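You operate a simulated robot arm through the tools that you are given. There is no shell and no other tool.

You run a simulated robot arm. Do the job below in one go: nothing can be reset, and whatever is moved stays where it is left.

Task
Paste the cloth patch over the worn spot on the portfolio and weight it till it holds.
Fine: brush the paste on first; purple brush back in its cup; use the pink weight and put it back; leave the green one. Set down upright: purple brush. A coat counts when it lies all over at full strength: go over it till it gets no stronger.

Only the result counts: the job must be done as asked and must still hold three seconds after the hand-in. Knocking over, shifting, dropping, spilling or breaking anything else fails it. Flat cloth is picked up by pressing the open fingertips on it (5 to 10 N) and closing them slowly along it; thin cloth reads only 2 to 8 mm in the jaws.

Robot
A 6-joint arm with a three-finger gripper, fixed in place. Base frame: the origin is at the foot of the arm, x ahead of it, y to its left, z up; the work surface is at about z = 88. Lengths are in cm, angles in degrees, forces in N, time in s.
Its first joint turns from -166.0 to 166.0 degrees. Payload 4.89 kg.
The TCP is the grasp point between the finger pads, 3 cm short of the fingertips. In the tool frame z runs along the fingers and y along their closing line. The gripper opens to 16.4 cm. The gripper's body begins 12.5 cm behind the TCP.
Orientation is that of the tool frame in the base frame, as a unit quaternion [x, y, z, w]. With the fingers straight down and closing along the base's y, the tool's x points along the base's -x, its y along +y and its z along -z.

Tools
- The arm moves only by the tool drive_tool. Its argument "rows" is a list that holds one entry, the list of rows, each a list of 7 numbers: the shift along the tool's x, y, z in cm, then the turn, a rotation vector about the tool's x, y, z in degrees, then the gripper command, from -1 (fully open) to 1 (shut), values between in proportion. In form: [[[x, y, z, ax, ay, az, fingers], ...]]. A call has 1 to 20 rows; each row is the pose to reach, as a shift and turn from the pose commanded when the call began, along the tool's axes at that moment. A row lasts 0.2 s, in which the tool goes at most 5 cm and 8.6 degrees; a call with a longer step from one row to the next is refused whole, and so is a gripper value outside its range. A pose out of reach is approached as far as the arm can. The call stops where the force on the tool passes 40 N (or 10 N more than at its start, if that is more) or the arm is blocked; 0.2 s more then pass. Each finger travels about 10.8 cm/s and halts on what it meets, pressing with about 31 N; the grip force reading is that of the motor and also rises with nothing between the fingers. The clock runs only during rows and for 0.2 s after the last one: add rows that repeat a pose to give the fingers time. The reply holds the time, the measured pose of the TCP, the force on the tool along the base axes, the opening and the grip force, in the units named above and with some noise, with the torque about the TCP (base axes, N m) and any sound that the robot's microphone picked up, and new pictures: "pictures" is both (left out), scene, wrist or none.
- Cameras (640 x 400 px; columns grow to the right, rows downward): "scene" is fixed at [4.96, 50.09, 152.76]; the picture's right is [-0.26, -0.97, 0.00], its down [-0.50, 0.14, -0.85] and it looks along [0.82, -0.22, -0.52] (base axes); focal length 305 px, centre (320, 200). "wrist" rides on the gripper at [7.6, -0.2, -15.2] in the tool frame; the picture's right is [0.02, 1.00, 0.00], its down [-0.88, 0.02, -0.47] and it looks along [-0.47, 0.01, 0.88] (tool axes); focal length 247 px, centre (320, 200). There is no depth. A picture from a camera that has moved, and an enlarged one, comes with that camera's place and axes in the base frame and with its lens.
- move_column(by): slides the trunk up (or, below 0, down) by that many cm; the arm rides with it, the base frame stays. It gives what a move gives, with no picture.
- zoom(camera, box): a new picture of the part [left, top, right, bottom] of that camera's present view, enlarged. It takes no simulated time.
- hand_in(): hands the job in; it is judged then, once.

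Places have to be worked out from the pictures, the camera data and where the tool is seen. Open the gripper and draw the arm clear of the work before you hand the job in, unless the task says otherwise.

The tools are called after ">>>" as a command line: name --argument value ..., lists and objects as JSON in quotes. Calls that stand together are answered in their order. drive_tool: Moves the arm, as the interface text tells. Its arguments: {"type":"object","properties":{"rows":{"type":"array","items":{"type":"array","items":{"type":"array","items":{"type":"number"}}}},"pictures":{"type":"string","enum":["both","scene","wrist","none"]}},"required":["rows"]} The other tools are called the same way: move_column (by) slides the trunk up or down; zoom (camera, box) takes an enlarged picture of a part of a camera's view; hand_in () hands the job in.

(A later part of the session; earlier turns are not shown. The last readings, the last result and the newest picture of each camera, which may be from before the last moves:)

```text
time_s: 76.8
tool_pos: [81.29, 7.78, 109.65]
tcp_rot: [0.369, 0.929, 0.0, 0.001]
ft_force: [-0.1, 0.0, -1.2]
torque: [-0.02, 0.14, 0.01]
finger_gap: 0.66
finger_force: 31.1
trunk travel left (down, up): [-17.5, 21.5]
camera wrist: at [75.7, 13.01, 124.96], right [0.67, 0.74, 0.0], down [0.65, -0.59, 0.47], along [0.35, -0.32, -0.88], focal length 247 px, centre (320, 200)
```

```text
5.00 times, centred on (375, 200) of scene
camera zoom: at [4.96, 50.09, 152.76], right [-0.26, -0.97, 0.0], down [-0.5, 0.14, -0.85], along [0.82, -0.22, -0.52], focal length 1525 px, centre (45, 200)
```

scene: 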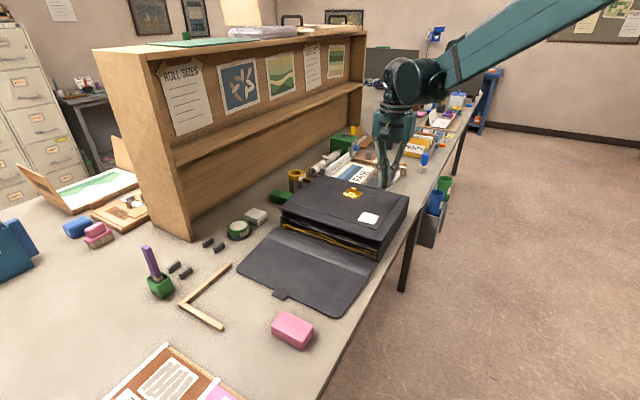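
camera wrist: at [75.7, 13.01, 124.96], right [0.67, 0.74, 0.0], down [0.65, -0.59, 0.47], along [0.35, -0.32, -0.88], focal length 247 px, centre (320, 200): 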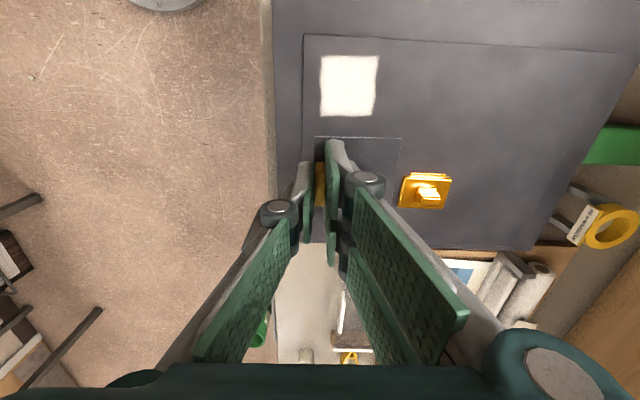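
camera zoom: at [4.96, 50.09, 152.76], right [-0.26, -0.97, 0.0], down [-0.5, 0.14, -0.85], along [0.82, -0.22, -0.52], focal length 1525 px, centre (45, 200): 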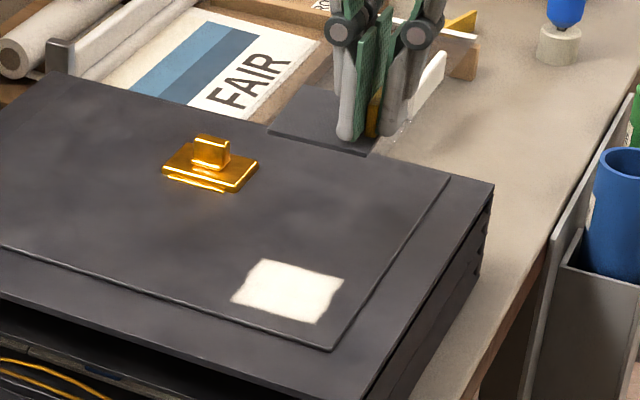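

The coat measures about 5.6 cm square with its centre 6.07 cm from the patch's centre along the tool's x and 0 along y. I shift by that amount and lower to about 1.5 cm above the surface.

>>> drive_tool --rows '[[[3.0, 0, 0, 0, 0, 0, 1], [6.07, 0, 0, 0, 0, 0, 1], [6.07, 0, 2.5, 0, 0, 0, 1], [6.07, 0, 5, 0, 0, 0, 1], [6.07, 0, 6.8, 0, 0, 0, 1], [6.07, 0, 7.3, 0, 0, 0, 1], [6.07, 0, 7.3, 0, 0, 0, 1]]]'

>>> zoom --camera "wrist" --box '[240, 40, 480, 240]'

>>> zoom --camera "scene" --box '[320, 160, 430, 240]'

```text
time_s: 78.4
tool_pos: [77.03, 11.96, 102.39]
tcp_rot: [0.368, 0.93, 0.001, 0.0]
ft_force: [-0.2, -0.4, 0.7]
torque: [-0.02, 0.03, -0.01]
finger_gap: 0.7
finger_force: 30.8
trunk travel left (down, up): [-17.5, 21.5]
camera wrist: at [71.37, 17.17, 117.73], right [0.67, 0.74, 0.0], down [0.65, -0.59, 0.47], along [0.35, -0.32, -0.88], focal length 247 px, centre (320, 200)
```

scene: 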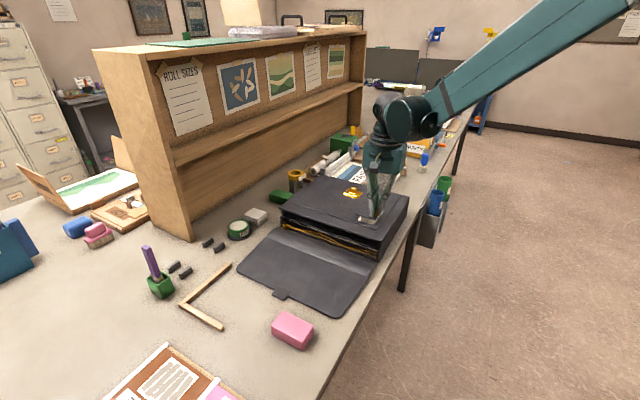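
wrist: 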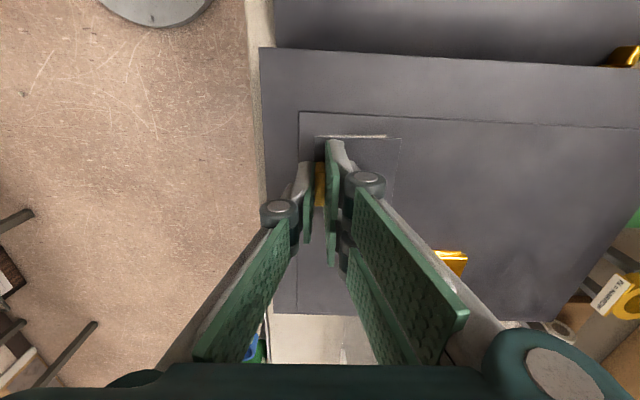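

```text
2.00 times, centred on (360, 140) of wrist
camera zoom: at [71.37, 17.17, 117.73], right [0.67, 0.74, 0.0], down [0.65, -0.59, 0.47], along [0.35, -0.32, -0.88], focal length 494 px, centre (240, 320)
```

zoom: 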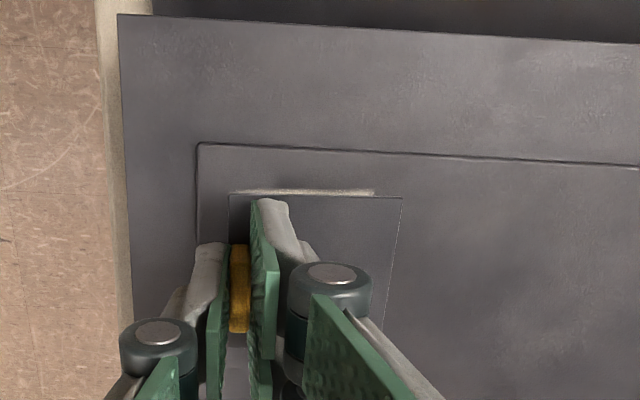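

```text
5.00 times, centred on (375, 200) of scene
camera zoom: at [4.96, 50.09, 152.76], right [-0.26, -0.97, 0.0], down [-0.5, 0.14, -0.85], along [0.82, -0.22, -0.52], focal length 1525 px, centre (45, 200)
```

zoom: 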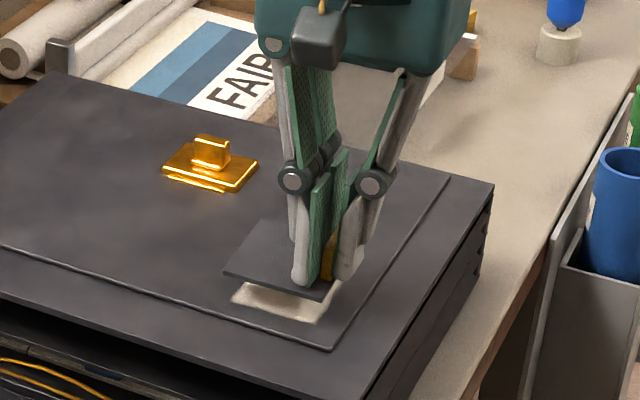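

Alignment looks good to about 0.1 cm. I nudge the patch 0.1 cm and lower 1.4 cm more.

>>> drive_tool --rows '[[[0.05, -0.1, 0.3, 0, 0, 0, 1], [0.05, -0.1, 0.7, 0, 0, 0, 1], [0.05, -0.1, 1.1, 0, 0, 0, 1], [0.05, -0.1, 1.4, 0, 0, 0, 1], [0.05, -0.1, 1.4, 0, 0, 0, 1]]]' --pictures "none"

>>> zoom --camera "wrist" --box '[240, 40, 480, 240]'

>>> zoom --camera "scene" --box '[330, 170, 410, 240]'

```text
time_s: 79.6
tool_pos: [76.93, 12.1, 100.89]
tcp_rot: [0.37, 0.929, 0.001, 0.0]
ft_force: [0.8, 0.9, -0.9]
torque: [0.03, 0.03, 0.03]
finger_gap: 0.67
finger_force: 31.2
trunk travel left (down, up): [-17.5, 21.5]
```

```text
2.00 times, centred on (360, 140) of wrist
camera zoom: at [71.3, 17.25, 116.26], right [0.67, 0.74, 0.0], down [0.65, -0.59, 0.47], along [0.35, -0.32, -0.88], focal length 494 px, centre (240, 320)
```

zoom: 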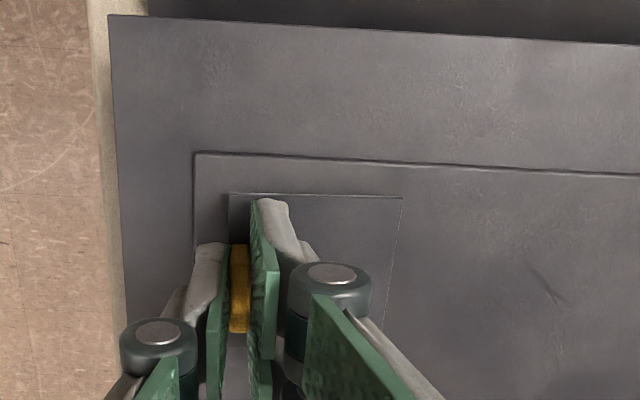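

```text
5.71 times, centred on (370, 205) of scene
camera zoom: at [4.96, 50.09, 152.76], right [-0.26, -0.97, 0.0], down [-0.5, 0.14, -0.85], along [0.82, -0.22, -0.52], focal length 1743 px, centre (34, 171)
```

zoom: 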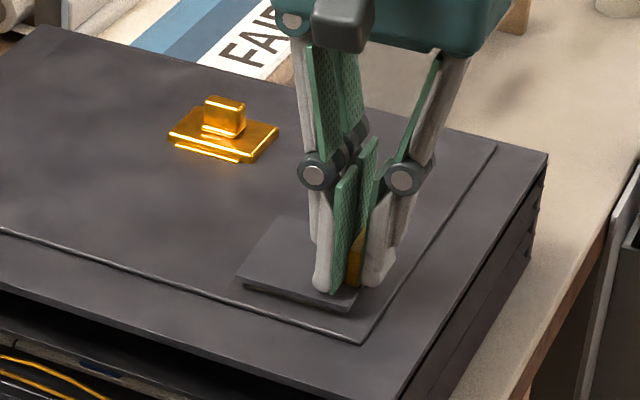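

The coat is fully hidden beneath the patch in both views. I lower in small steps to contact.

>>> drive_tool --rows '[[[0, 0, 0.15, 0, 0, 0, 1], [0, 0, 0.3, 0, 0, 0, 1], [0, 0, 0.4, 0, 0, 0, 1], [0, 0, 0.4, 0, 0, 0, 1]]]' --pictures "none"

>>> zoom --camera "scene" --box '[330, 170, 410, 240]'

```text
time_s: 80.6
tool_pos: [76.84, 12.05, 100.53]
tcp_rot: [0.369, 0.929, 0.0, 0.0]
ft_force: [0.3, 0.0, 0.1]
torque: [-0.02, -0.03, 0.03]
finger_gap: 0.65
finger_force: 30.8
trunk travel left (down, up): [-17.5, 21.5]
```

```text
5.71 times, centred on (370, 205) of scene
camera zoom: at [4.96, 50.09, 152.76], right [-0.26, -0.97, 0.0], down [-0.5, 0.14, -0.85], along [0.82, -0.22, -0.52], focal length 1743 px, centre (34, 171)
```

zoom: 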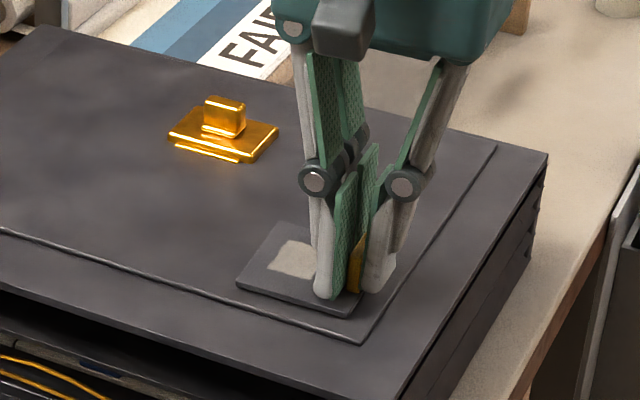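

A pale mark appeared on the patch, so it seems to register as laid on the paste. I lower a touch more to feel firm contact.

>>> drive_tool --rows '[[[0, 0, 0.1, 0, 0, 0, 1], [0, 0, 0.15, 0, 0, 0, 1], [0, 0, 0.15, 0, 0, 0, 1]]]' --pictures "none"

>>> zoom --camera "scene" --box '[330, 170, 410, 240]'

>>> zoom --camera "wrist" --box '[240, 40, 480, 240]'

```text
time_s: 81.4
tool_pos: [77.01, 11.93, 100.45]
tcp_rot: [0.369, 0.93, 0.002, 0.0]
ft_force: [-0.6, 0.0, -0.1]
torque: [-0.01, 0.02, -0.01]
finger_gap: 0.71
finger_force: 31.2
trunk travel left (down, up): [-17.5, 21.5]
```

```text
5.71 times, centred on (370, 205) of scene
camera zoom: at [4.96, 50.09, 152.76], right [-0.26, -0.97, 0.0], down [-0.5, 0.14, -0.85], along [0.82, -0.22, -0.52], focal length 1743 px, centre (34, 171)
```

zoom: 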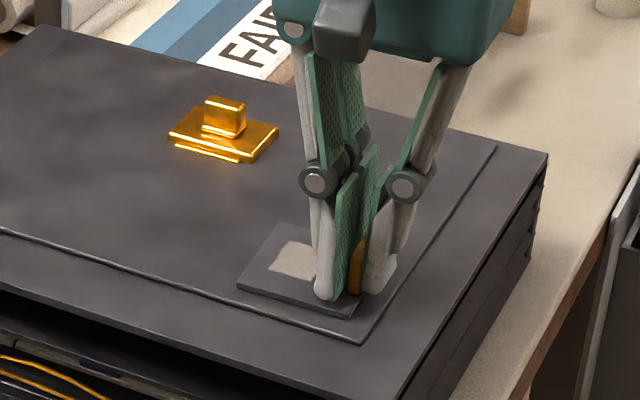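

```text
2.00 times, centred on (360, 140) of wrist
camera zoom: at [71.27, 17.15, 115.77], right [0.67, 0.74, 0.0], down [0.65, -0.59, 0.47], along [0.35, -0.32, -0.88], focal length 494 px, centre (240, 320)
```

zoom: 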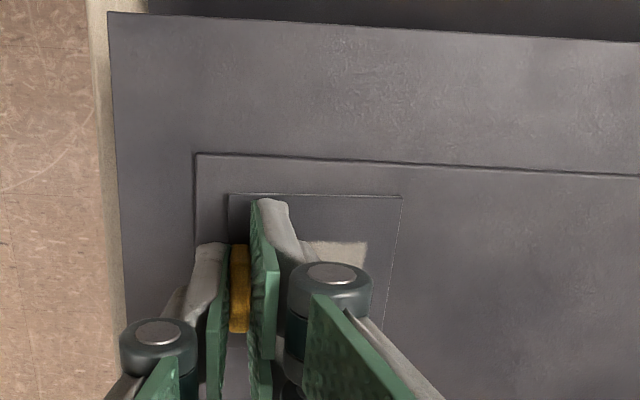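

>>> drive_tool --rows '[[[0, 0, 0.1, 0, 0, 0, 1], [0, 0, 0.2, 0, 0, 0, 1], [0, 0, 0.2, 0, 0, 0, 1]]]' --pictures "none"

>>> zoom --camera "scene" --box '[330, 170, 410, 240]'

```text
time_s: 82.2
tool_pos: [76.87, 12.18, 100.21]
tcp_rot: [0.369, 0.929, 0.001, 0.0]
ft_force: [2.3, -1.6, 14.9]
torque: [0.23, 0.25, -0.05]
finger_gap: 0.69
finger_force: 31.2
trunk travel left (down, up): [-17.5, 21.5]
```

```text
5.71 times, centred on (370, 205) of scene
camera zoom: at [4.96, 50.09, 152.76], right [-0.26, -0.97, 0.0], down [-0.5, 0.14, -0.85], along [0.82, -0.22, -0.52], focal length 1743 px, centre (34, 171)
```

zoom: 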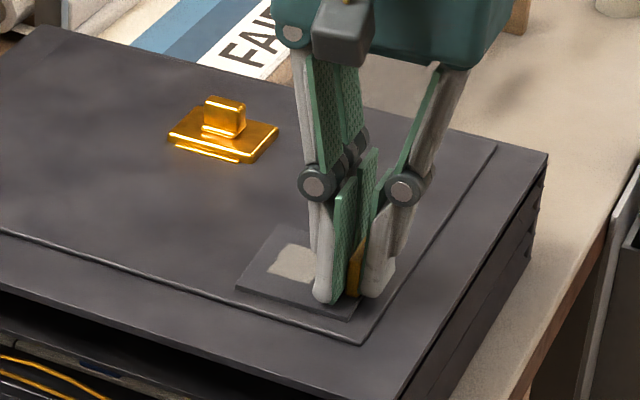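

Firm contact at 15 N. I ease up 0.1 cm, release the tab gently and lift away straight up.

>>> drive_tool --rows '[[[0, 0, -0.1, 0, 0, 0, 1], [0, 0, -0.1, 0, 0, 0, 0.9], [0, 0, -0.1, 0, 0, 0, 0.85], [0, 0, -0.1, 0, 0, 0, 0.75], [0, 0, -0.1, 0, 0, 0, 0.65], [0, 0, -0.1, 0, 0, 0, 0.55], [0, 0, -0.1, 0, 0, 0, 0.55], [0, 0, -0.6, 0, 0, 0, 0.55], [0, 0, -2, 0, 0, 0, 0.55], [0, 0, -5, 0, 0, 0, 0.55], [0, 0, -10, 0, 0, 0, 0.55], [0, 0, -10, 0, 0, 0, 0.55]]]'

>>> zoom --camera "scene" --box '[330, 170, 410, 240]'

>>> zoom --camera "wrist" --box '[250, 50, 410, 150]'

```text
time_s: 84.8
tool_pos: [76.65, 11.97, 110.22]
tcp_rot: [0.368, 0.93, 0.001, 0.001]
ft_force: [-0.4, -0.4, -0.1]
torque: [0.03, -0.07, -0.01]
finger_gap: 3.66
finger_force: 0.1
trunk travel left (down, up): [-17.5, 21.5]
camera wrist: at [70.98, 17.24, 125.56], right [0.67, 0.74, 0.0], down [0.65, -0.59, 0.47], along [0.35, -0.32, -0.88], focal length 247 px, centre (320, 200)
```

scene: 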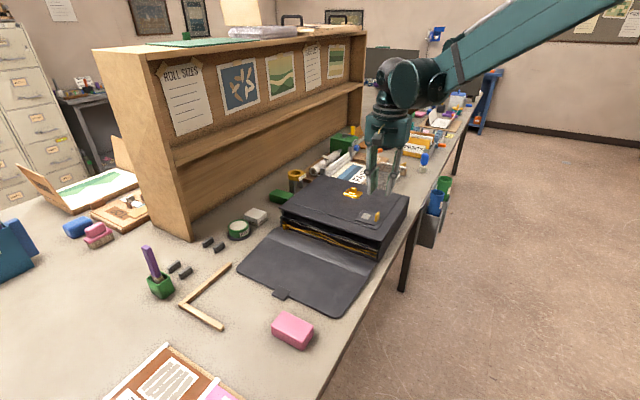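
wrist: 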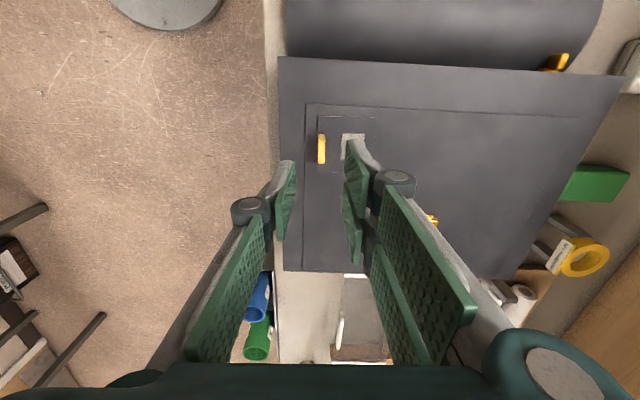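

```text
5.71 times, centred on (370, 205) of scene
camera zoom: at [4.96, 50.09, 152.76], right [-0.26, -0.97, 0.0], down [-0.5, 0.14, -0.85], along [0.82, -0.22, -0.52], focal length 1743 px, centre (34, 171)
```

zoom: 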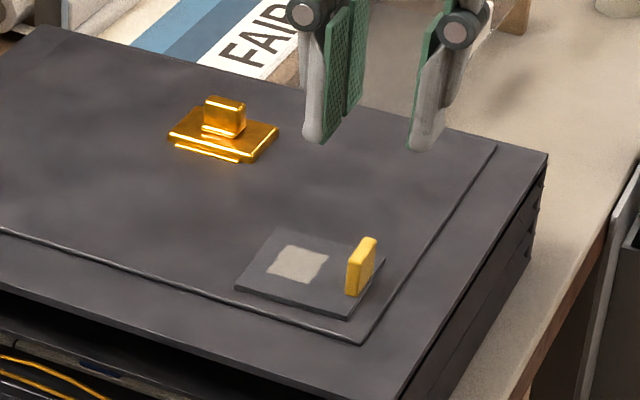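

```text
4.00 times, centred on (330, 100) of wrist
camera zoom: at [70.98, 17.24, 125.56], right [0.67, 0.74, 0.0], down [0.65, -0.59, 0.47], along [0.35, -0.32, -0.88], focal length 988 px, centre (280, 600)
```

zoom: 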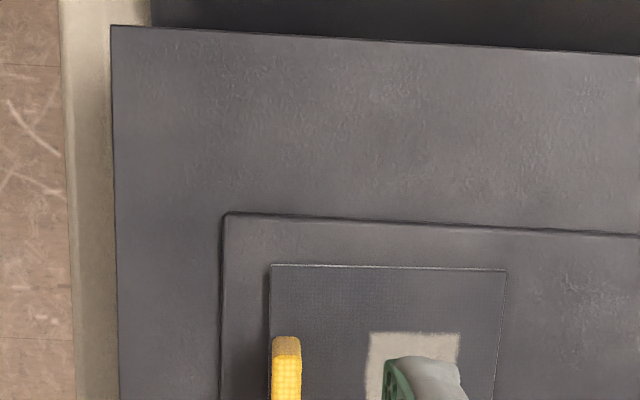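

The patch lies flat over the coat with nothing white showing, and a pale mark is visible on it a little out from centre, away from the tab. I move to hover above the pink weight with the fingers opened wider.

>>> drive_tool --rows '[[[4.6, 0.6, -1, 0, 0, 0, 0.4], [9.2, 1.2, -2, 0, 0, 0, 0.2], [13.9, 1.8, -2, 0, 0, 0, 0], [18.6, 2.4, -2, 0, 0, 0, -0.2], [23.2, 3.0, -2, 0, 0, 0, -0.46], [27.9, 3.6, -2, 0, 0, 0, -0.46], [32.5, 4.2, -2, 0, 0, 0, -0.46], [37.2, 4.8, -2, 0, 0, 0, -0.46], [41.8, 5.45, -2, 0, 0, 0, -0.46], [41.8, 5.45, -2, 0, 0, 0, -0.46]]]'

>>> zoom --camera "wrist" --box '[230, 60, 430, 190]'

>>> zoom --camera "scene" --box '[240, 290, 340, 370]'

>>> zoom --camera "scene" --box '[330, 170, 410, 240]'

```text
time_s: 87.0
tool_pos: [50.17, 45.13, 112.15]
tcp_rot: [0.369, 0.929, 0.0, 0.0]
ft_force: [0.3, -0.3, 0.8]
torque: [-0.01, 0.0, 0.02]
finger_gap: 11.99
finger_force: 0.0
trunk travel left (down, up): [-17.5, 21.5]
camera wrist: at [44.43, 50.23, 127.4], right [0.67, 0.74, 0.0], down [0.65, -0.59, 0.47], along [0.35, -0.32, -0.88], focal length 247 px, centre (320, 200)
```

scene: 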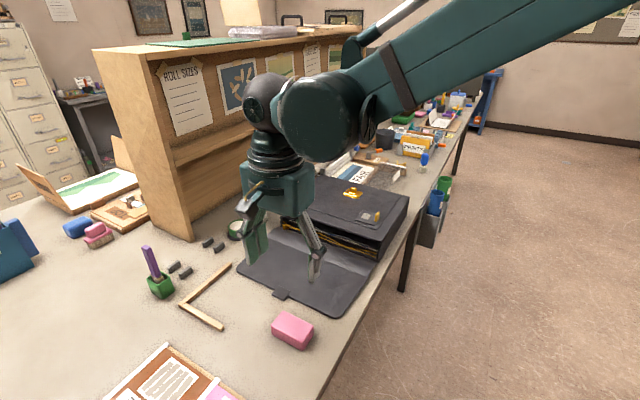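
wrist: 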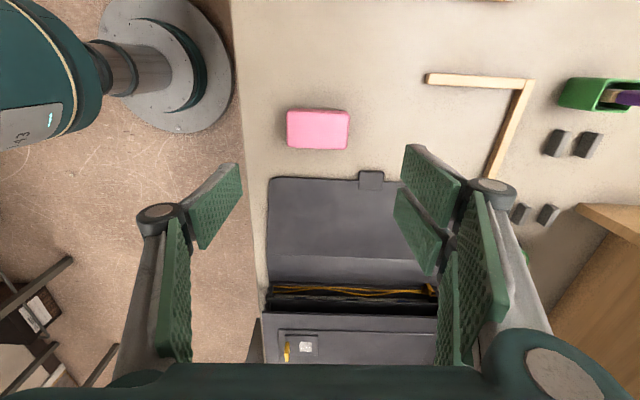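

```text
3.08 times, centred on (330, 125) of wrist
camera zoom: at [44.43, 50.23, 127.4], right [0.67, 0.74, 0.0], down [0.65, -0.59, 0.47], along [0.35, -0.32, -0.88], focal length 760 px, centre (289, 431)
```

zoom: 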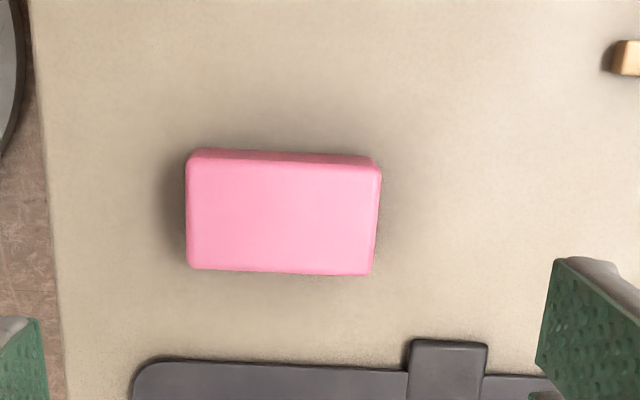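

```text
5.00 times, centred on (290, 330) of scene
camera zoom: at [4.96, 50.09, 152.76], right [-0.26, -0.97, 0.0], down [-0.5, 0.14, -0.85], along [0.82, -0.22, -0.52], focal length 1525 px, centre (470, -450)
```

zoom: 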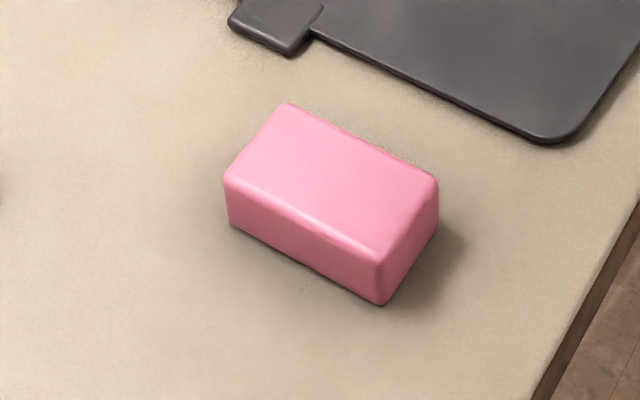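

```text
5.71 times, centred on (370, 205) of scene
camera zoom: at [4.96, 50.09, 152.76], right [-0.26, -0.97, 0.0], down [-0.5, 0.14, -0.85], along [0.82, -0.22, -0.52], focal length 1743 px, centre (34, 171)
```

zoom: 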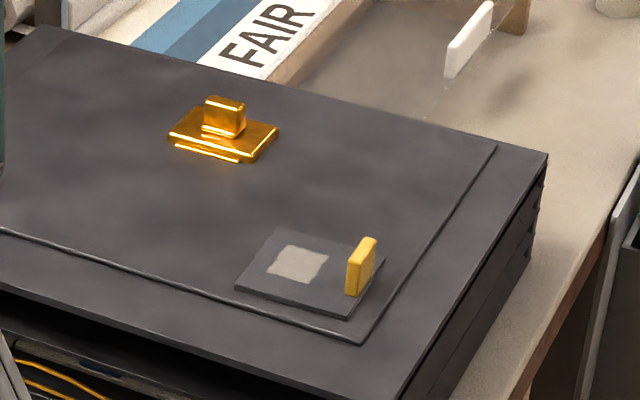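

The pink weight measures about 8.8 × 4.9 × 3.3 cm, with its long side along my closing line, centred 0.5/0.4 cm off the TCP. I descend around its ends.

>>> drive_tool --rows '[[[-0.2, -0.2, 4.5, 0, 0, 0, -0.46], [-0.48, -0.36, 9, 0, 0, 0, -0.46], [-0.48, -0.36, 13.5, 0, 0, 0, -0.46], [-0.48, -0.36, 17, 0, 0, 0, -0.46], [-0.48, -0.36, 18.5, 0, 0, 0, -0.46], [-0.48, -0.36, 18.5, 0, 0, 0, -0.46]]]'

>>> zoom --camera "wrist" --box '[180, 50, 460, 230]'

>>> zoom --camera "scene" --box '[240, 270, 350, 370]'

```text
time_s: 88.4
tool_pos: [50.55, 44.52, 93.68]
tcp_rot: [0.369, 0.929, 0.001, 0.0]
ft_force: [0.1, 0.0, -0.6]
torque: [-0.03, 0.01, 0.0]
finger_gap: 11.97
finger_force: 0.0
trunk travel left (down, up): [-17.5, 21.5]
camera wrist: at [44.84, 49.6, 109.09], right [0.67, 0.74, 0.0], down [0.65, -0.59, 0.47], along [0.35, -0.32, -0.88], focal length 247 px, centre (320, 200)
```

scene: 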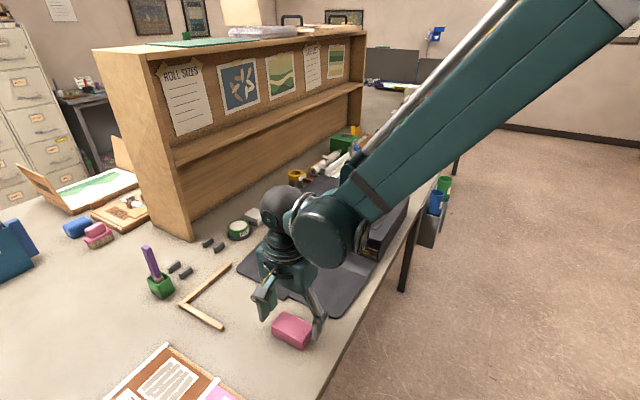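
wrist: 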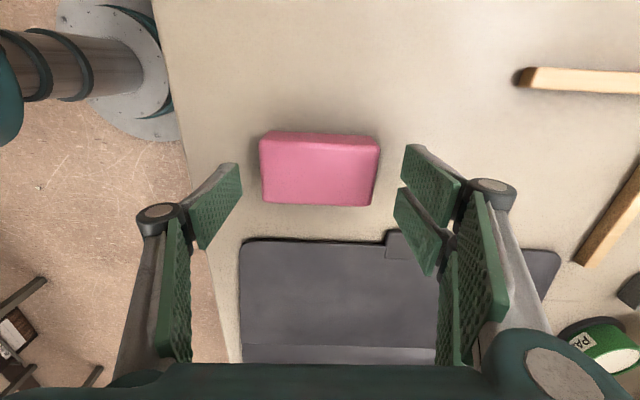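

```text
2.22 times, centred on (320, 140) of wrist
camera zoom: at [44.84, 49.6, 109.09], right [0.67, 0.74, 0.0], down [0.65, -0.59, 0.47], along [0.35, -0.32, -0.88], focal length 549 px, centre (320, 333)
```

zoom: 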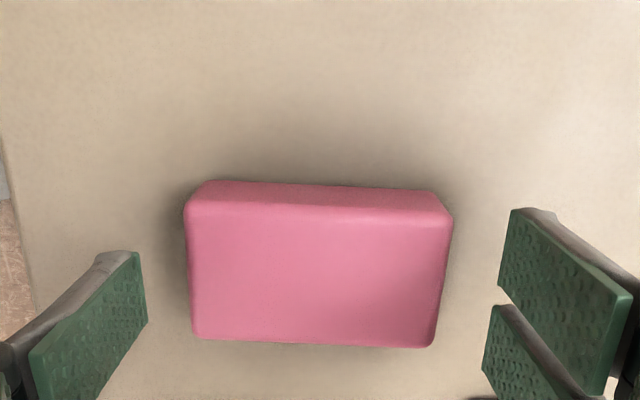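

```text
4.00 times, centred on (295, 320) of scene
camera zoom: at [4.96, 50.09, 152.76], right [-0.26, -0.97, 0.0], down [-0.5, 0.14, -0.85], along [0.82, -0.22, -0.52], focal length 1220 px, centre (420, -280)
```

zoom: 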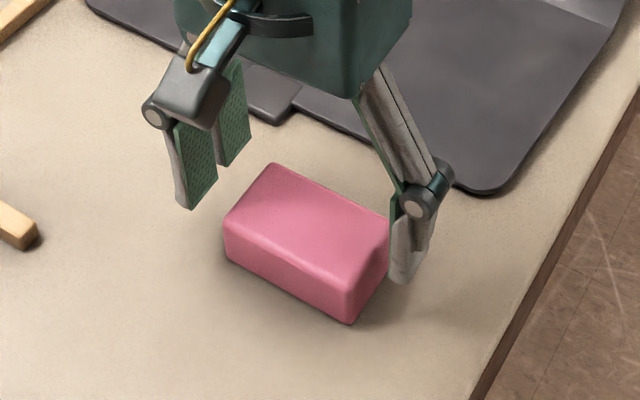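

The weight is centred within 0.2 cm. I correct, lower 1.9 cm and then close on its ends.

>>> drive_tool --rows '[[[0.19, -0.14, 0.5, 0, 0, 0, -0.46], [0.19, -0.14, 1.2, 0, 0, 0, -0.46], [0.19, -0.14, 1.8, 0, 0, 0, -0.46], [0.19, -0.14, 1.8, 0, 0, 0, -0.4], [0.19, -0.14, 1.8, 0, 0, 0, -0.3], [0.19, -0.14, 1.8, 0, 0, 0, -0.2], [0.19, -0.14, 1.8, 0, 0, 0, -0.12]]]' --pictures "none"

>>> zoom --camera "wrist" --box '[180, 50, 460, 230]'

>>> zoom --camera "scene" --box '[240, 270, 350, 370]'

```text
time_s: 90.0
tool_pos: [50.21, 44.28, 91.88]
tcp_rot: [0.369, 0.929, 0.001, 0.001]
ft_force: [1.5, 2.0, 0.4]
torque: [0.07, -0.05, -0.04]
finger_gap: 9.28
finger_force: 1.3
trunk travel left (down, up): [-17.5, 21.5]
```

```text
2.22 times, centred on (320, 140) of wrist
camera zoom: at [44.55, 49.45, 107.34], right [0.67, 0.74, 0.0], down [0.65, -0.59, 0.47], along [0.35, -0.32, -0.88], focal length 549 px, centre (320, 333)
```

zoom: 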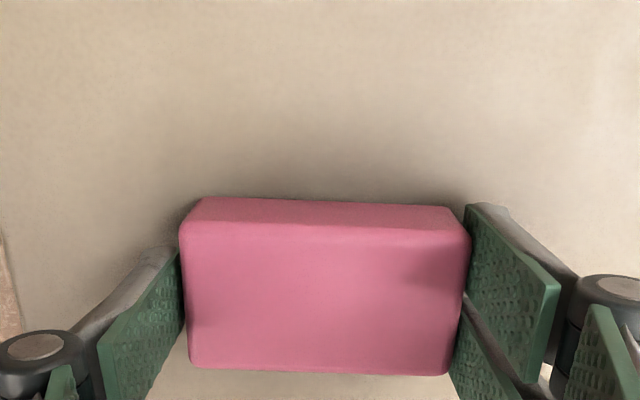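

```text
4.00 times, centred on (295, 320) of scene
camera zoom: at [4.96, 50.09, 152.76], right [-0.26, -0.97, 0.0], down [-0.5, 0.14, -0.85], along [0.82, -0.22, -0.52], focal length 1220 px, centre (420, -280)
```

zoom: 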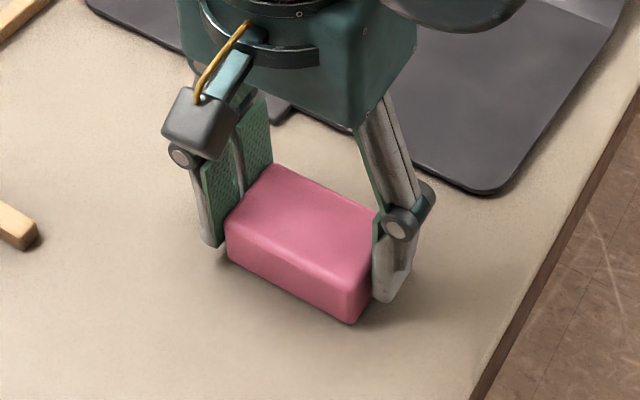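

The pads are just touching its ends at 9.3 cm. I close fully.

>>> drive_tool --rows '[[[0, 0, 0, 0, 0, 0, -0.05], [0, 0, 0, 0, 0, 0, 0.1], [0, 0, 0, 0, 0, 0, 0.5], [0, 0, 0, 0, 0, 0, 1], [0, 0, 0, 0, 0, 0, 1]]]' --pictures "none"

>>> zoom --camera "scene" --box '[240, 270, 350, 370]'

>>> zoom --camera "wrist" --box '[180, 50, 460, 230]'

```text
time_s: 91.2
tool_pos: [50.25, 44.22, 91.98]
tcp_rot: [0.368, 0.93, 0.001, 0.001]
ft_force: [1.3, 1.3, 5.2]
torque: [0.2, 0.25, -0.08]
finger_gap: 8.96
finger_force: 31.2
trunk travel left (down, up): [-17.5, 21.5]
```

```text
4.00 times, centred on (295, 320) of scene
camera zoom: at [4.96, 50.09, 152.76], right [-0.26, -0.97, 0.0], down [-0.5, 0.14, -0.85], along [0.82, -0.22, -0.52], focal length 1220 px, centre (420, -280)
```

zoom: 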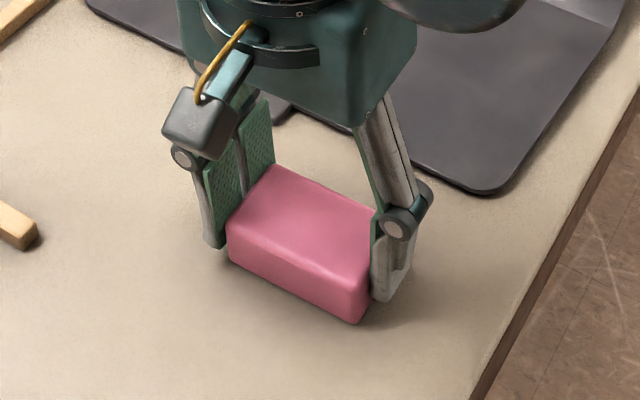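

```text
2.22 times, centred on (320, 140) of wrist
camera zoom: at [44.54, 49.43, 107.35], right [0.67, 0.74, 0.0], down [0.65, -0.59, 0.47], along [0.35, -0.32, -0.88], focal length 549 px, centre (320, 333)
```

zoom: 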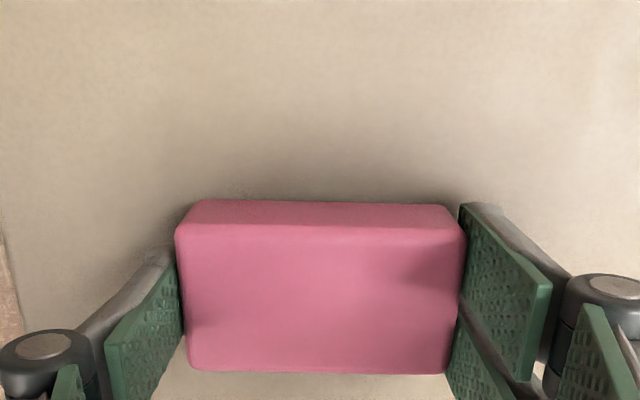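

The weight is gripped at 8.96 cm. I lift it slowly 3 cm to check the hold.

>>> drive_tool --rows '[[[0, 0, -0.3, 0, 0, 0, 1], [0, 0, -0.8, 0, 0, 0, 1], [0, 0, -1.5, 0, 0, 0, 1], [0, 0, -3, 0, 0, 0, 1], [0, 0, -3, 0, 0, 0, 1]]]' --pictures "scene"

>>> zoom --camera "wrist" --box '[180, 50, 460, 230]'

>>> zoom --camera "scene" --box '[240, 270, 350, 370]'

```text
time_s: 92.4
tool_pos: [50.07, 44.23, 94.91]
tcp_rot: [0.369, 0.929, 0.0, 0.0]
ft_force: [0.0, -0.7, -6.6]
torque: [0.04, -0.04, 0.0]
finger_gap: 8.94
finger_force: 30.8
trunk travel left (down, up): [-17.5, 21.5]
```

scene: 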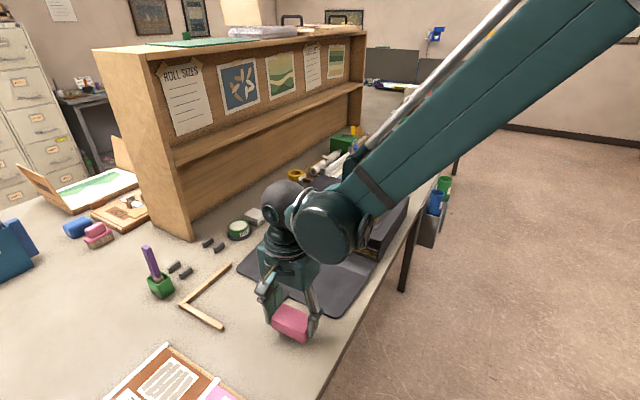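

```text
2.22 times, centred on (320, 140) of wrist
camera zoom: at [44.46, 49.36, 110.23], right [0.67, 0.74, 0.0], down [0.65, -0.59, 0.47], along [0.35, -0.32, -0.88], focal length 549 px, centre (320, 333)
```

zoom: 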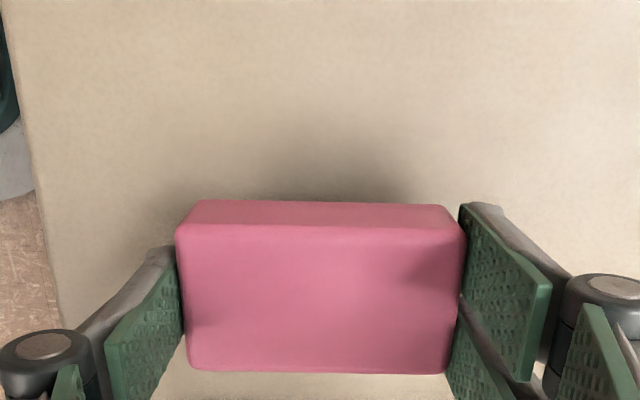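

```text
4.00 times, centred on (295, 320) of scene
camera zoom: at [4.96, 50.09, 152.76], right [-0.26, -0.97, 0.0], down [-0.5, 0.14, -0.85], along [0.82, -0.22, -0.52], focal length 1220 px, centre (420, -280)
```

zoom: 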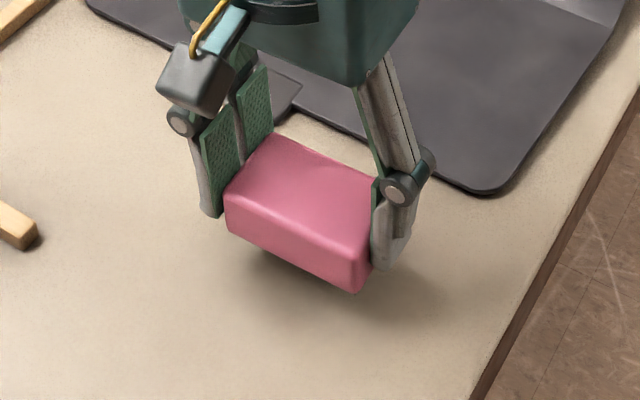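

The weight hangs firmly (about 6.6 N). I raise it and carry it over the patch, turning it 90° so its short side faces the tab.

>>> drive_tool --rows '[[[0, 0, -3, 0, 0, 0, 1], [0, 0, -7, 0, 0, 0, 1], [0, 0, -11.5, 0, 0, 0, 1], [0, 0, -16, 0, 0, 0, 1], [-1.5, 0, -20, 0, 0, -3, 1], [-4.5, -0.1, -21, 0, 0, -10, 1], [-8, -0.2, -21, 0, 0, -17.5, 1], [-11.5, -0.4, -21, 0, 0, -25, 1], [-15, -0.5, -21, 0, 0, -32.5, 1], [-18.5, -0.6, -21, 0, 0, -40, 1], [-22, -0.7, -21, 0, 0, -47.5, 1], [-25.5, -0.85, -21, 0, 0, -55, 1], [-29, -1.0, -21, 0, 0, -62.5, 1], [-32.5, -1.1, -21, 0, 0, -70, 1], [-36, -1.2, -21, 0, 0, -77.5, 1], [-39, -1.3, -21, 0, 0, -84, 1], [-41.77, -1.42, -21, 0, 0, -90, 1], [-41.77, -1.42, -21, 0, 0, -90, 1], [-41.77, -1.42, -21, 0, 0, -90, 1]]]'

>>> zoom --camera "wrist" --box '[180, 0, 460, 180]'

>>> zoom --camera "scene" --box '[310, 140, 430, 240]'

```text
time_s: 96.4
tool_pos: [79.51, 14.26, 116.11]
tcp_rot: [-0.396, 0.918, 0.001, 0.001]
ft_force: [0.4, -0.9, -5.8]
torque: [0.03, 0.01, 0.01]
finger_gap: 8.98
finger_force: 31.3
trunk travel left (down, up): [-17.5, 21.5]
camera wrist: at [74.4, 8.7, 131.38], right [-0.74, 0.67, 0.0], down [0.59, 0.65, 0.47], along [0.32, 0.35, -0.88], focal length 247 px, centre (320, 200)
```

scene: 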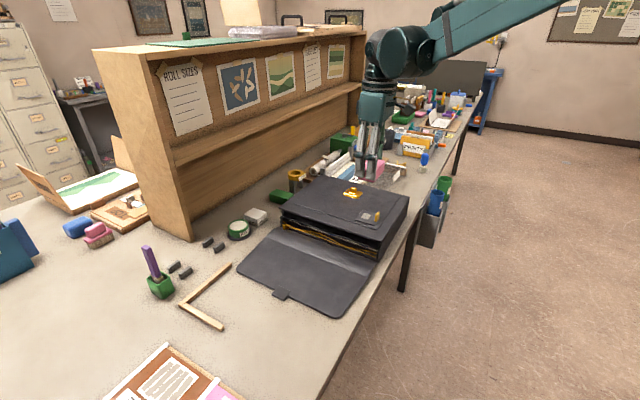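
wrist: 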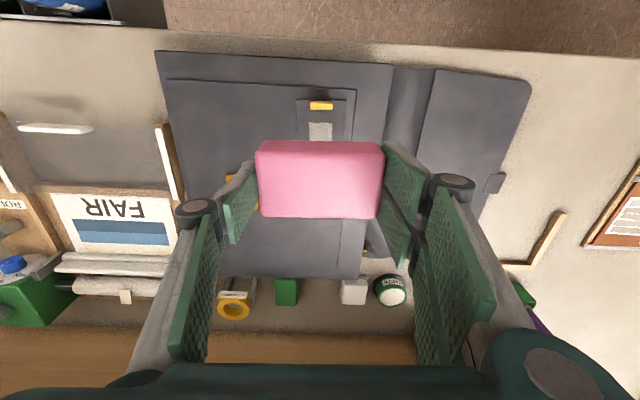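

```text
2.22 times, centred on (320, 90) of wrist
camera zoom: at [74.4, 8.7, 131.38], right [-0.74, 0.67, 0.0], down [0.59, 0.65, 0.47], along [0.32, 0.35, -0.88], focal length 549 px, centre (320, 444)
```

zoom: 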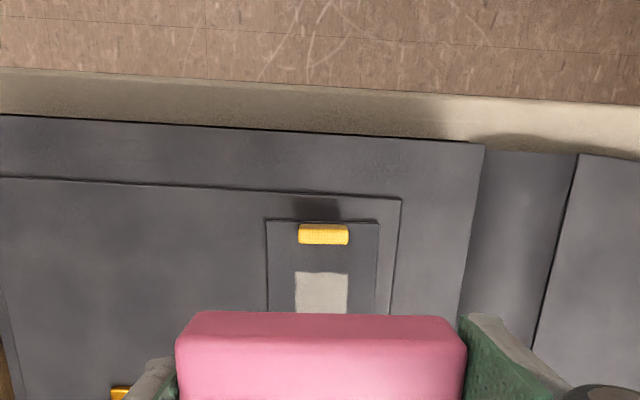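

```text
4.00 times, centred on (370, 190) of scene
camera zoom: at [4.96, 50.09, 152.76], right [-0.26, -0.97, 0.0], down [-0.5, 0.14, -0.85], along [0.82, -0.22, -0.52], focal length 1220 px, centre (120, 240)
```

zoom: 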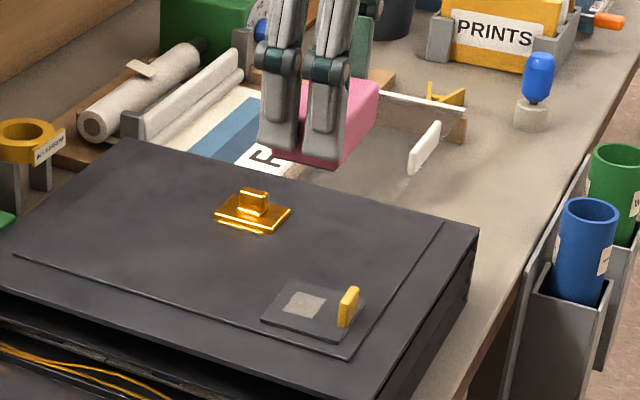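

The weight hangs centred over the pale mark and clear of the tab. I lower it 13 cm first.

>>> drive_tool --rows '[[[0, 0, 4, 0, 0, 0, 1], [0, 0, 8, 0, 0, 0, 1], [0, 0, 11, 0, 0, 0, 1], [0, 0, 13, 0, 0, 0, 1], [0, 0, 13, 0, 0, 0, 1]]]' --pictures "none"

>>> zoom --camera "wrist" --box '[180, 50, 460, 230]'

>>> zoom --camera "scene" --box '[320, 150, 420, 240]'

```text
time_s: 97.6
tool_pos: [79.67, 14.49, 102.99]
tcp_rot: [-0.396, 0.918, 0.001, 0.001]
ft_force: [0.9, 0.0, -6.3]
torque: [0.0, 0.03, 0.0]
finger_gap: 8.99
finger_force: 30.9
trunk travel left (down, up): [-17.5, 21.5]
```

```text
2.22 times, centred on (320, 140) of wrist
camera zoom: at [74.53, 8.84, 118.3], right [-0.74, 0.67, 0.0], down [0.59, 0.65, 0.47], along [0.32, 0.35, -0.88], focal length 549 px, centre (320, 333)
```

zoom: 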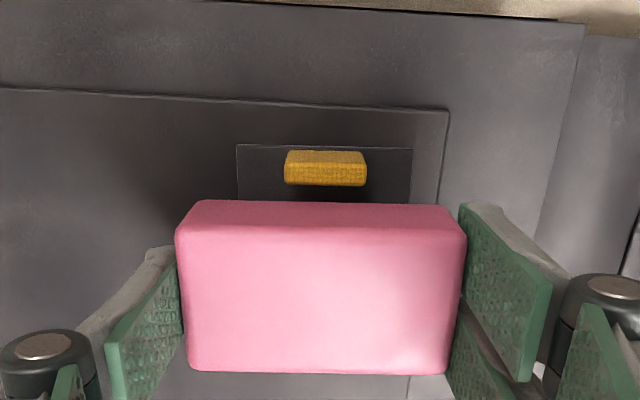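

```text
4.44 times, centred on (370, 195) of scene
camera zoom: at [4.96, 50.09, 152.76], right [-0.26, -0.97, 0.0], down [-0.5, 0.14, -0.85], along [0.82, -0.22, -0.52], focal length 1355 px, centre (98, 222)
```

zoom: 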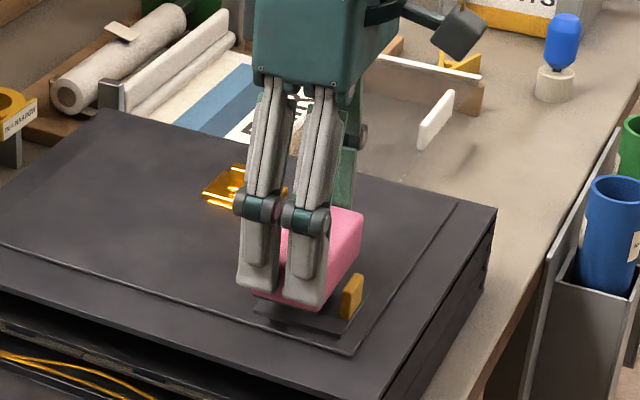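

The tab is clearly free of the weight. I lower the last stretch in small steps watching the force.

>>> drive_tool --rows '[[[0, 0, 0.5, 0, 0, 0, 1], [0, 0, 1.0, 0, 0, 0, 1], [0, 0, 1.4, 0, 0, 0, 1], [0, 0, 1.7, 0, 0, 0, 1], [0, 0, 1.7, 0, 0, 0, 1]]]' --pictures "none"

>>> zoom --camera "scene" --box '[320, 150, 420, 240]'

>>> zoom --camera "wrist" --box '[180, 50, 460, 230]'

```text
time_s: 98.8
tool_pos: [79.66, 14.37, 101.32]
tcp_rot: [-0.396, 0.918, 0.0, 0.001]
ft_force: [0.3, -0.4, -5.5]
torque: [0.0, -0.01, 0.04]
finger_gap: 8.99
finger_force: 30.9
trunk travel left (down, up): [-17.5, 21.5]
```

```text
4.44 times, centred on (370, 195) of scene
camera zoom: at [4.96, 50.09, 152.76], right [-0.26, -0.97, 0.0], down [-0.5, 0.14, -0.85], along [0.82, -0.22, -0.52], focal length 1355 px, centre (98, 222)
```

zoom: 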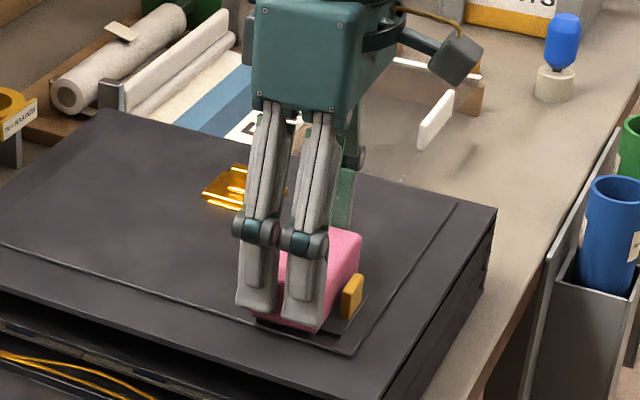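

```text
2.22 times, centred on (320, 140) of wrist
camera zoom: at [74.46, 8.83, 116.59], right [-0.74, 0.67, 0.0], down [0.59, 0.65, 0.47], along [0.32, 0.35, -0.88], focal length 549 px, centre (320, 333)
```

zoom: 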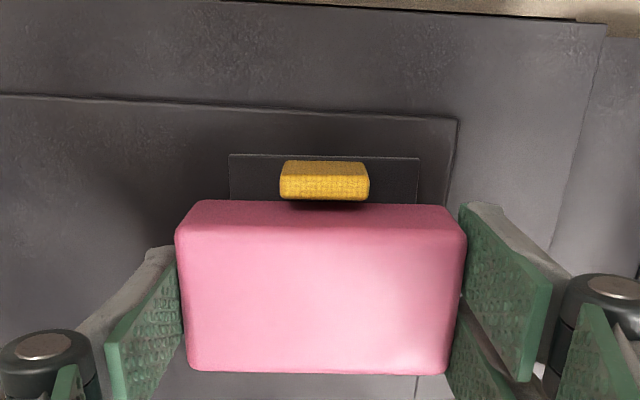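

>>> drive_tool --rows '[[[0, 0, 0.15, 0, 0, 0, 1], [0, 0, 0.3, 0, 0, 0, 1], [0, 0, 0.4, 0, 0, 0, 1], [0, 0, 0.4, 0, 0, 0, 1]]]' --pictures "none"

```text
time_s: 99.8
tool_pos: [79.41, 14.63, 100.9]
tcp_rot: [-0.397, 0.918, 0.001, 0.001]
ft_force: [2.3, -2.2, 22.4]
torque: [-0.14, -0.03, -0.03]
finger_gap: 8.96
finger_force: 31.1
trunk travel left (down, up): [-17.5, 21.5]
```

Contact on the patch. I ease up 0.15 cm, then open the fingers so the weight rests freely, keeping the hand around it.

>>> drive_tool --rows '[[[0, 0, -0.08, 0, 0, 0, 1], [0, 0, -0.13, 0, 0, 0, 1], [0, 0, -0.13, 0, 0, 0, 0.2], [0, 0, -0.13, 0, 0, 0, -0.1], [0, 0, -0.13, 0, 0, 0, -0.18], [0, 0, -0.13, 0, 0, 0, -0.28], [0, 0, -0.13, 0, 0, 0, -0.38], [0, 0, -0.13, 0, 0, 0, -0.38]]]'

>>> zoom --camera "scene" --box '[320, 150, 420, 240]'

>>> zoom --camera "wrist" --box '[180, 50, 460, 230]'

```text
time_s: 101.6
tool_pos: [79.66, 14.54, 100.91]
tcp_rot: [-0.395, 0.919, 0.0, 0.001]
ft_force: [0.0, -0.3, -0.1]
torque: [0.0, 0.01, 0.03]
finger_gap: 11.31
finger_force: 0.1
trunk travel left (down, up): [-17.5, 21.5]
camera wrist: at [74.45, 8.89, 116.35], right [-0.74, 0.67, 0.0], down [0.59, 0.65, 0.47], along [0.32, 0.35, -0.88], focal length 247 px, centre (320, 200)
```

scene: 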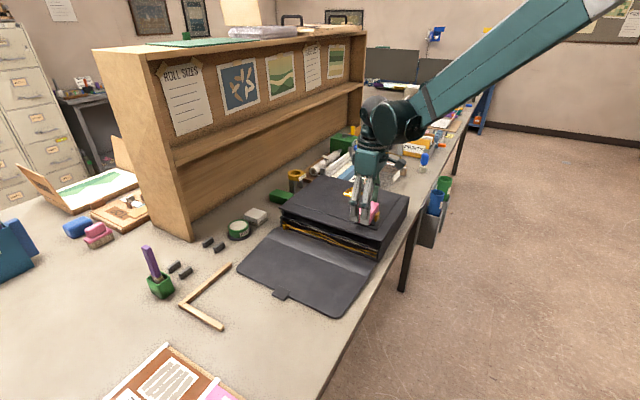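
wrist: 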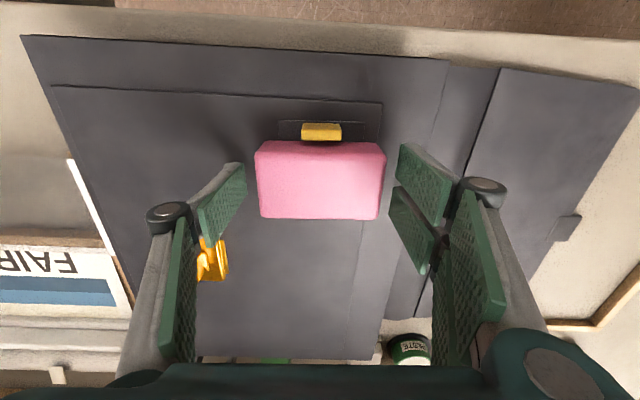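

```text
4.44 times, centred on (370, 195) of scene
camera zoom: at [4.96, 50.09, 152.76], right [-0.26, -0.97, 0.0], down [-0.5, 0.14, -0.85], along [0.82, -0.22, -0.52], focal length 1355 px, centre (98, 222)
```

zoom: 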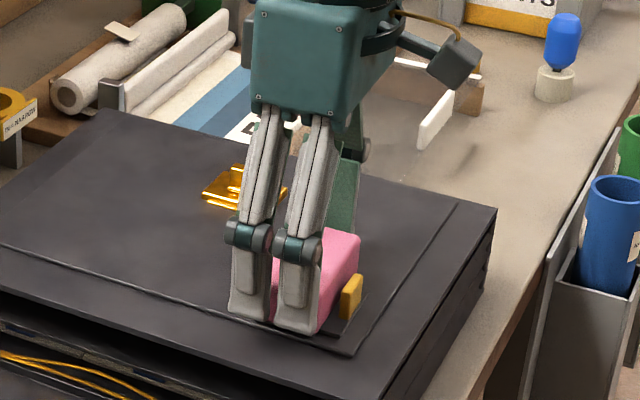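

```text
2.22 times, centred on (320, 140) of wrist
camera zoom: at [74.45, 8.89, 116.35], right [-0.74, 0.67, 0.0], down [0.59, 0.65, 0.47], along [0.32, 0.35, -0.88], focal length 549 px, centre (320, 333)
```

zoom: 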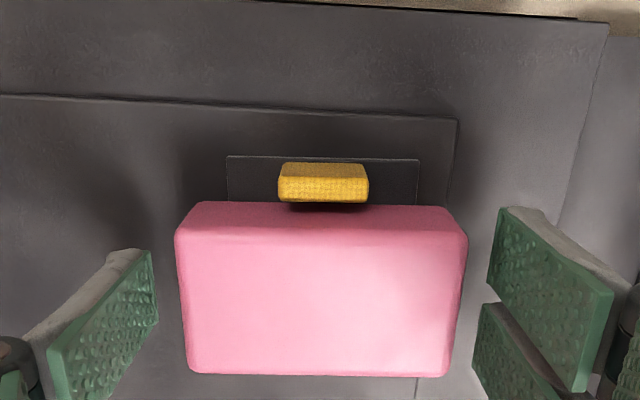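

The weight rests freely on the patch, clear of the tab and fingers. I wait for the paste to set and listen for any sign.

>>> drive_tool --rows '[[[0, 0, 0, 0, 0, 0, -0.38], [0, 0, 0, 0, 0, 0, -0.38], [0, 0, 0, 0, 0, 0, -0.38], [0, 0, 0, 0, 0, 0, -0.38], [0, 0, 0, 0, 0, 0, -0.38], [0, 0, 0, 0, 0, 0, -0.38], [0, 0, 0, 0, 0, 0, -0.38], [0, 0, 0, 0, 0, 0, -0.38], [0, 0, 0, 0, 0, 0, -0.38], [0, 0, 0, 0, 0, 0, -0.38], [0, 0, 0, 0, 0, 0, -0.38], [0, 0, 0, 0, 0, 0, -0.38], [0, 0, 0, 0, 0, 0, -0.38], [0, 0, 0, 0, 0, 0, -0.38], [0, 0, 0, 0, 0, 0, -0.38], [0, 0, 0, 0, 0, 0, -0.38], [0, 0, 0, 0, 0, 0, -0.38], [0, 0, 0, 0, 0, 0, -0.38], [0, 0, 0, 0, 0, 0, -0.38], [0, 0, 0, 0, 0, 0, -0.38]]]' --pictures "none"

>>> zoom --camera "wrist" --box '[180, 50, 460, 230]'

```text
time_s: 105.8
tool_pos: [79.63, 14.54, 100.99]
tcp_rot: [-0.396, 0.918, 0.0, 0.0]
ft_force: [0.4, -0.7, -0.3]
torque: [0.04, 0.0, 0.0]
finger_gap: 11.3
finger_force: 0.0
trunk travel left (down, up): [-17.5, 21.5]
```

```text
2.22 times, centred on (320, 140) of wrist
camera zoom: at [74.45, 8.89, 116.35], right [-0.74, 0.67, 0.0], down [0.59, 0.65, 0.47], along [0.32, 0.35, -0.88], focal length 549 px, centre (320, 333)
```

zoom: 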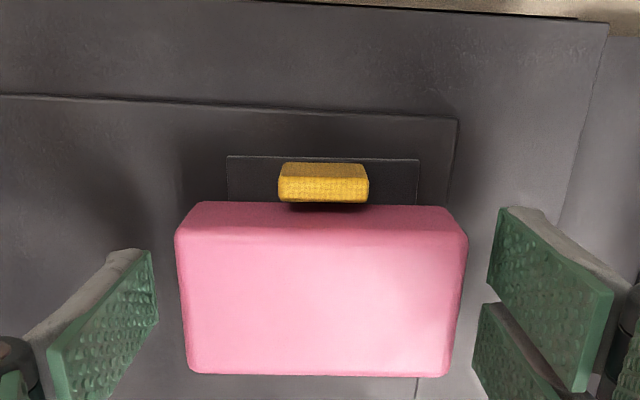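

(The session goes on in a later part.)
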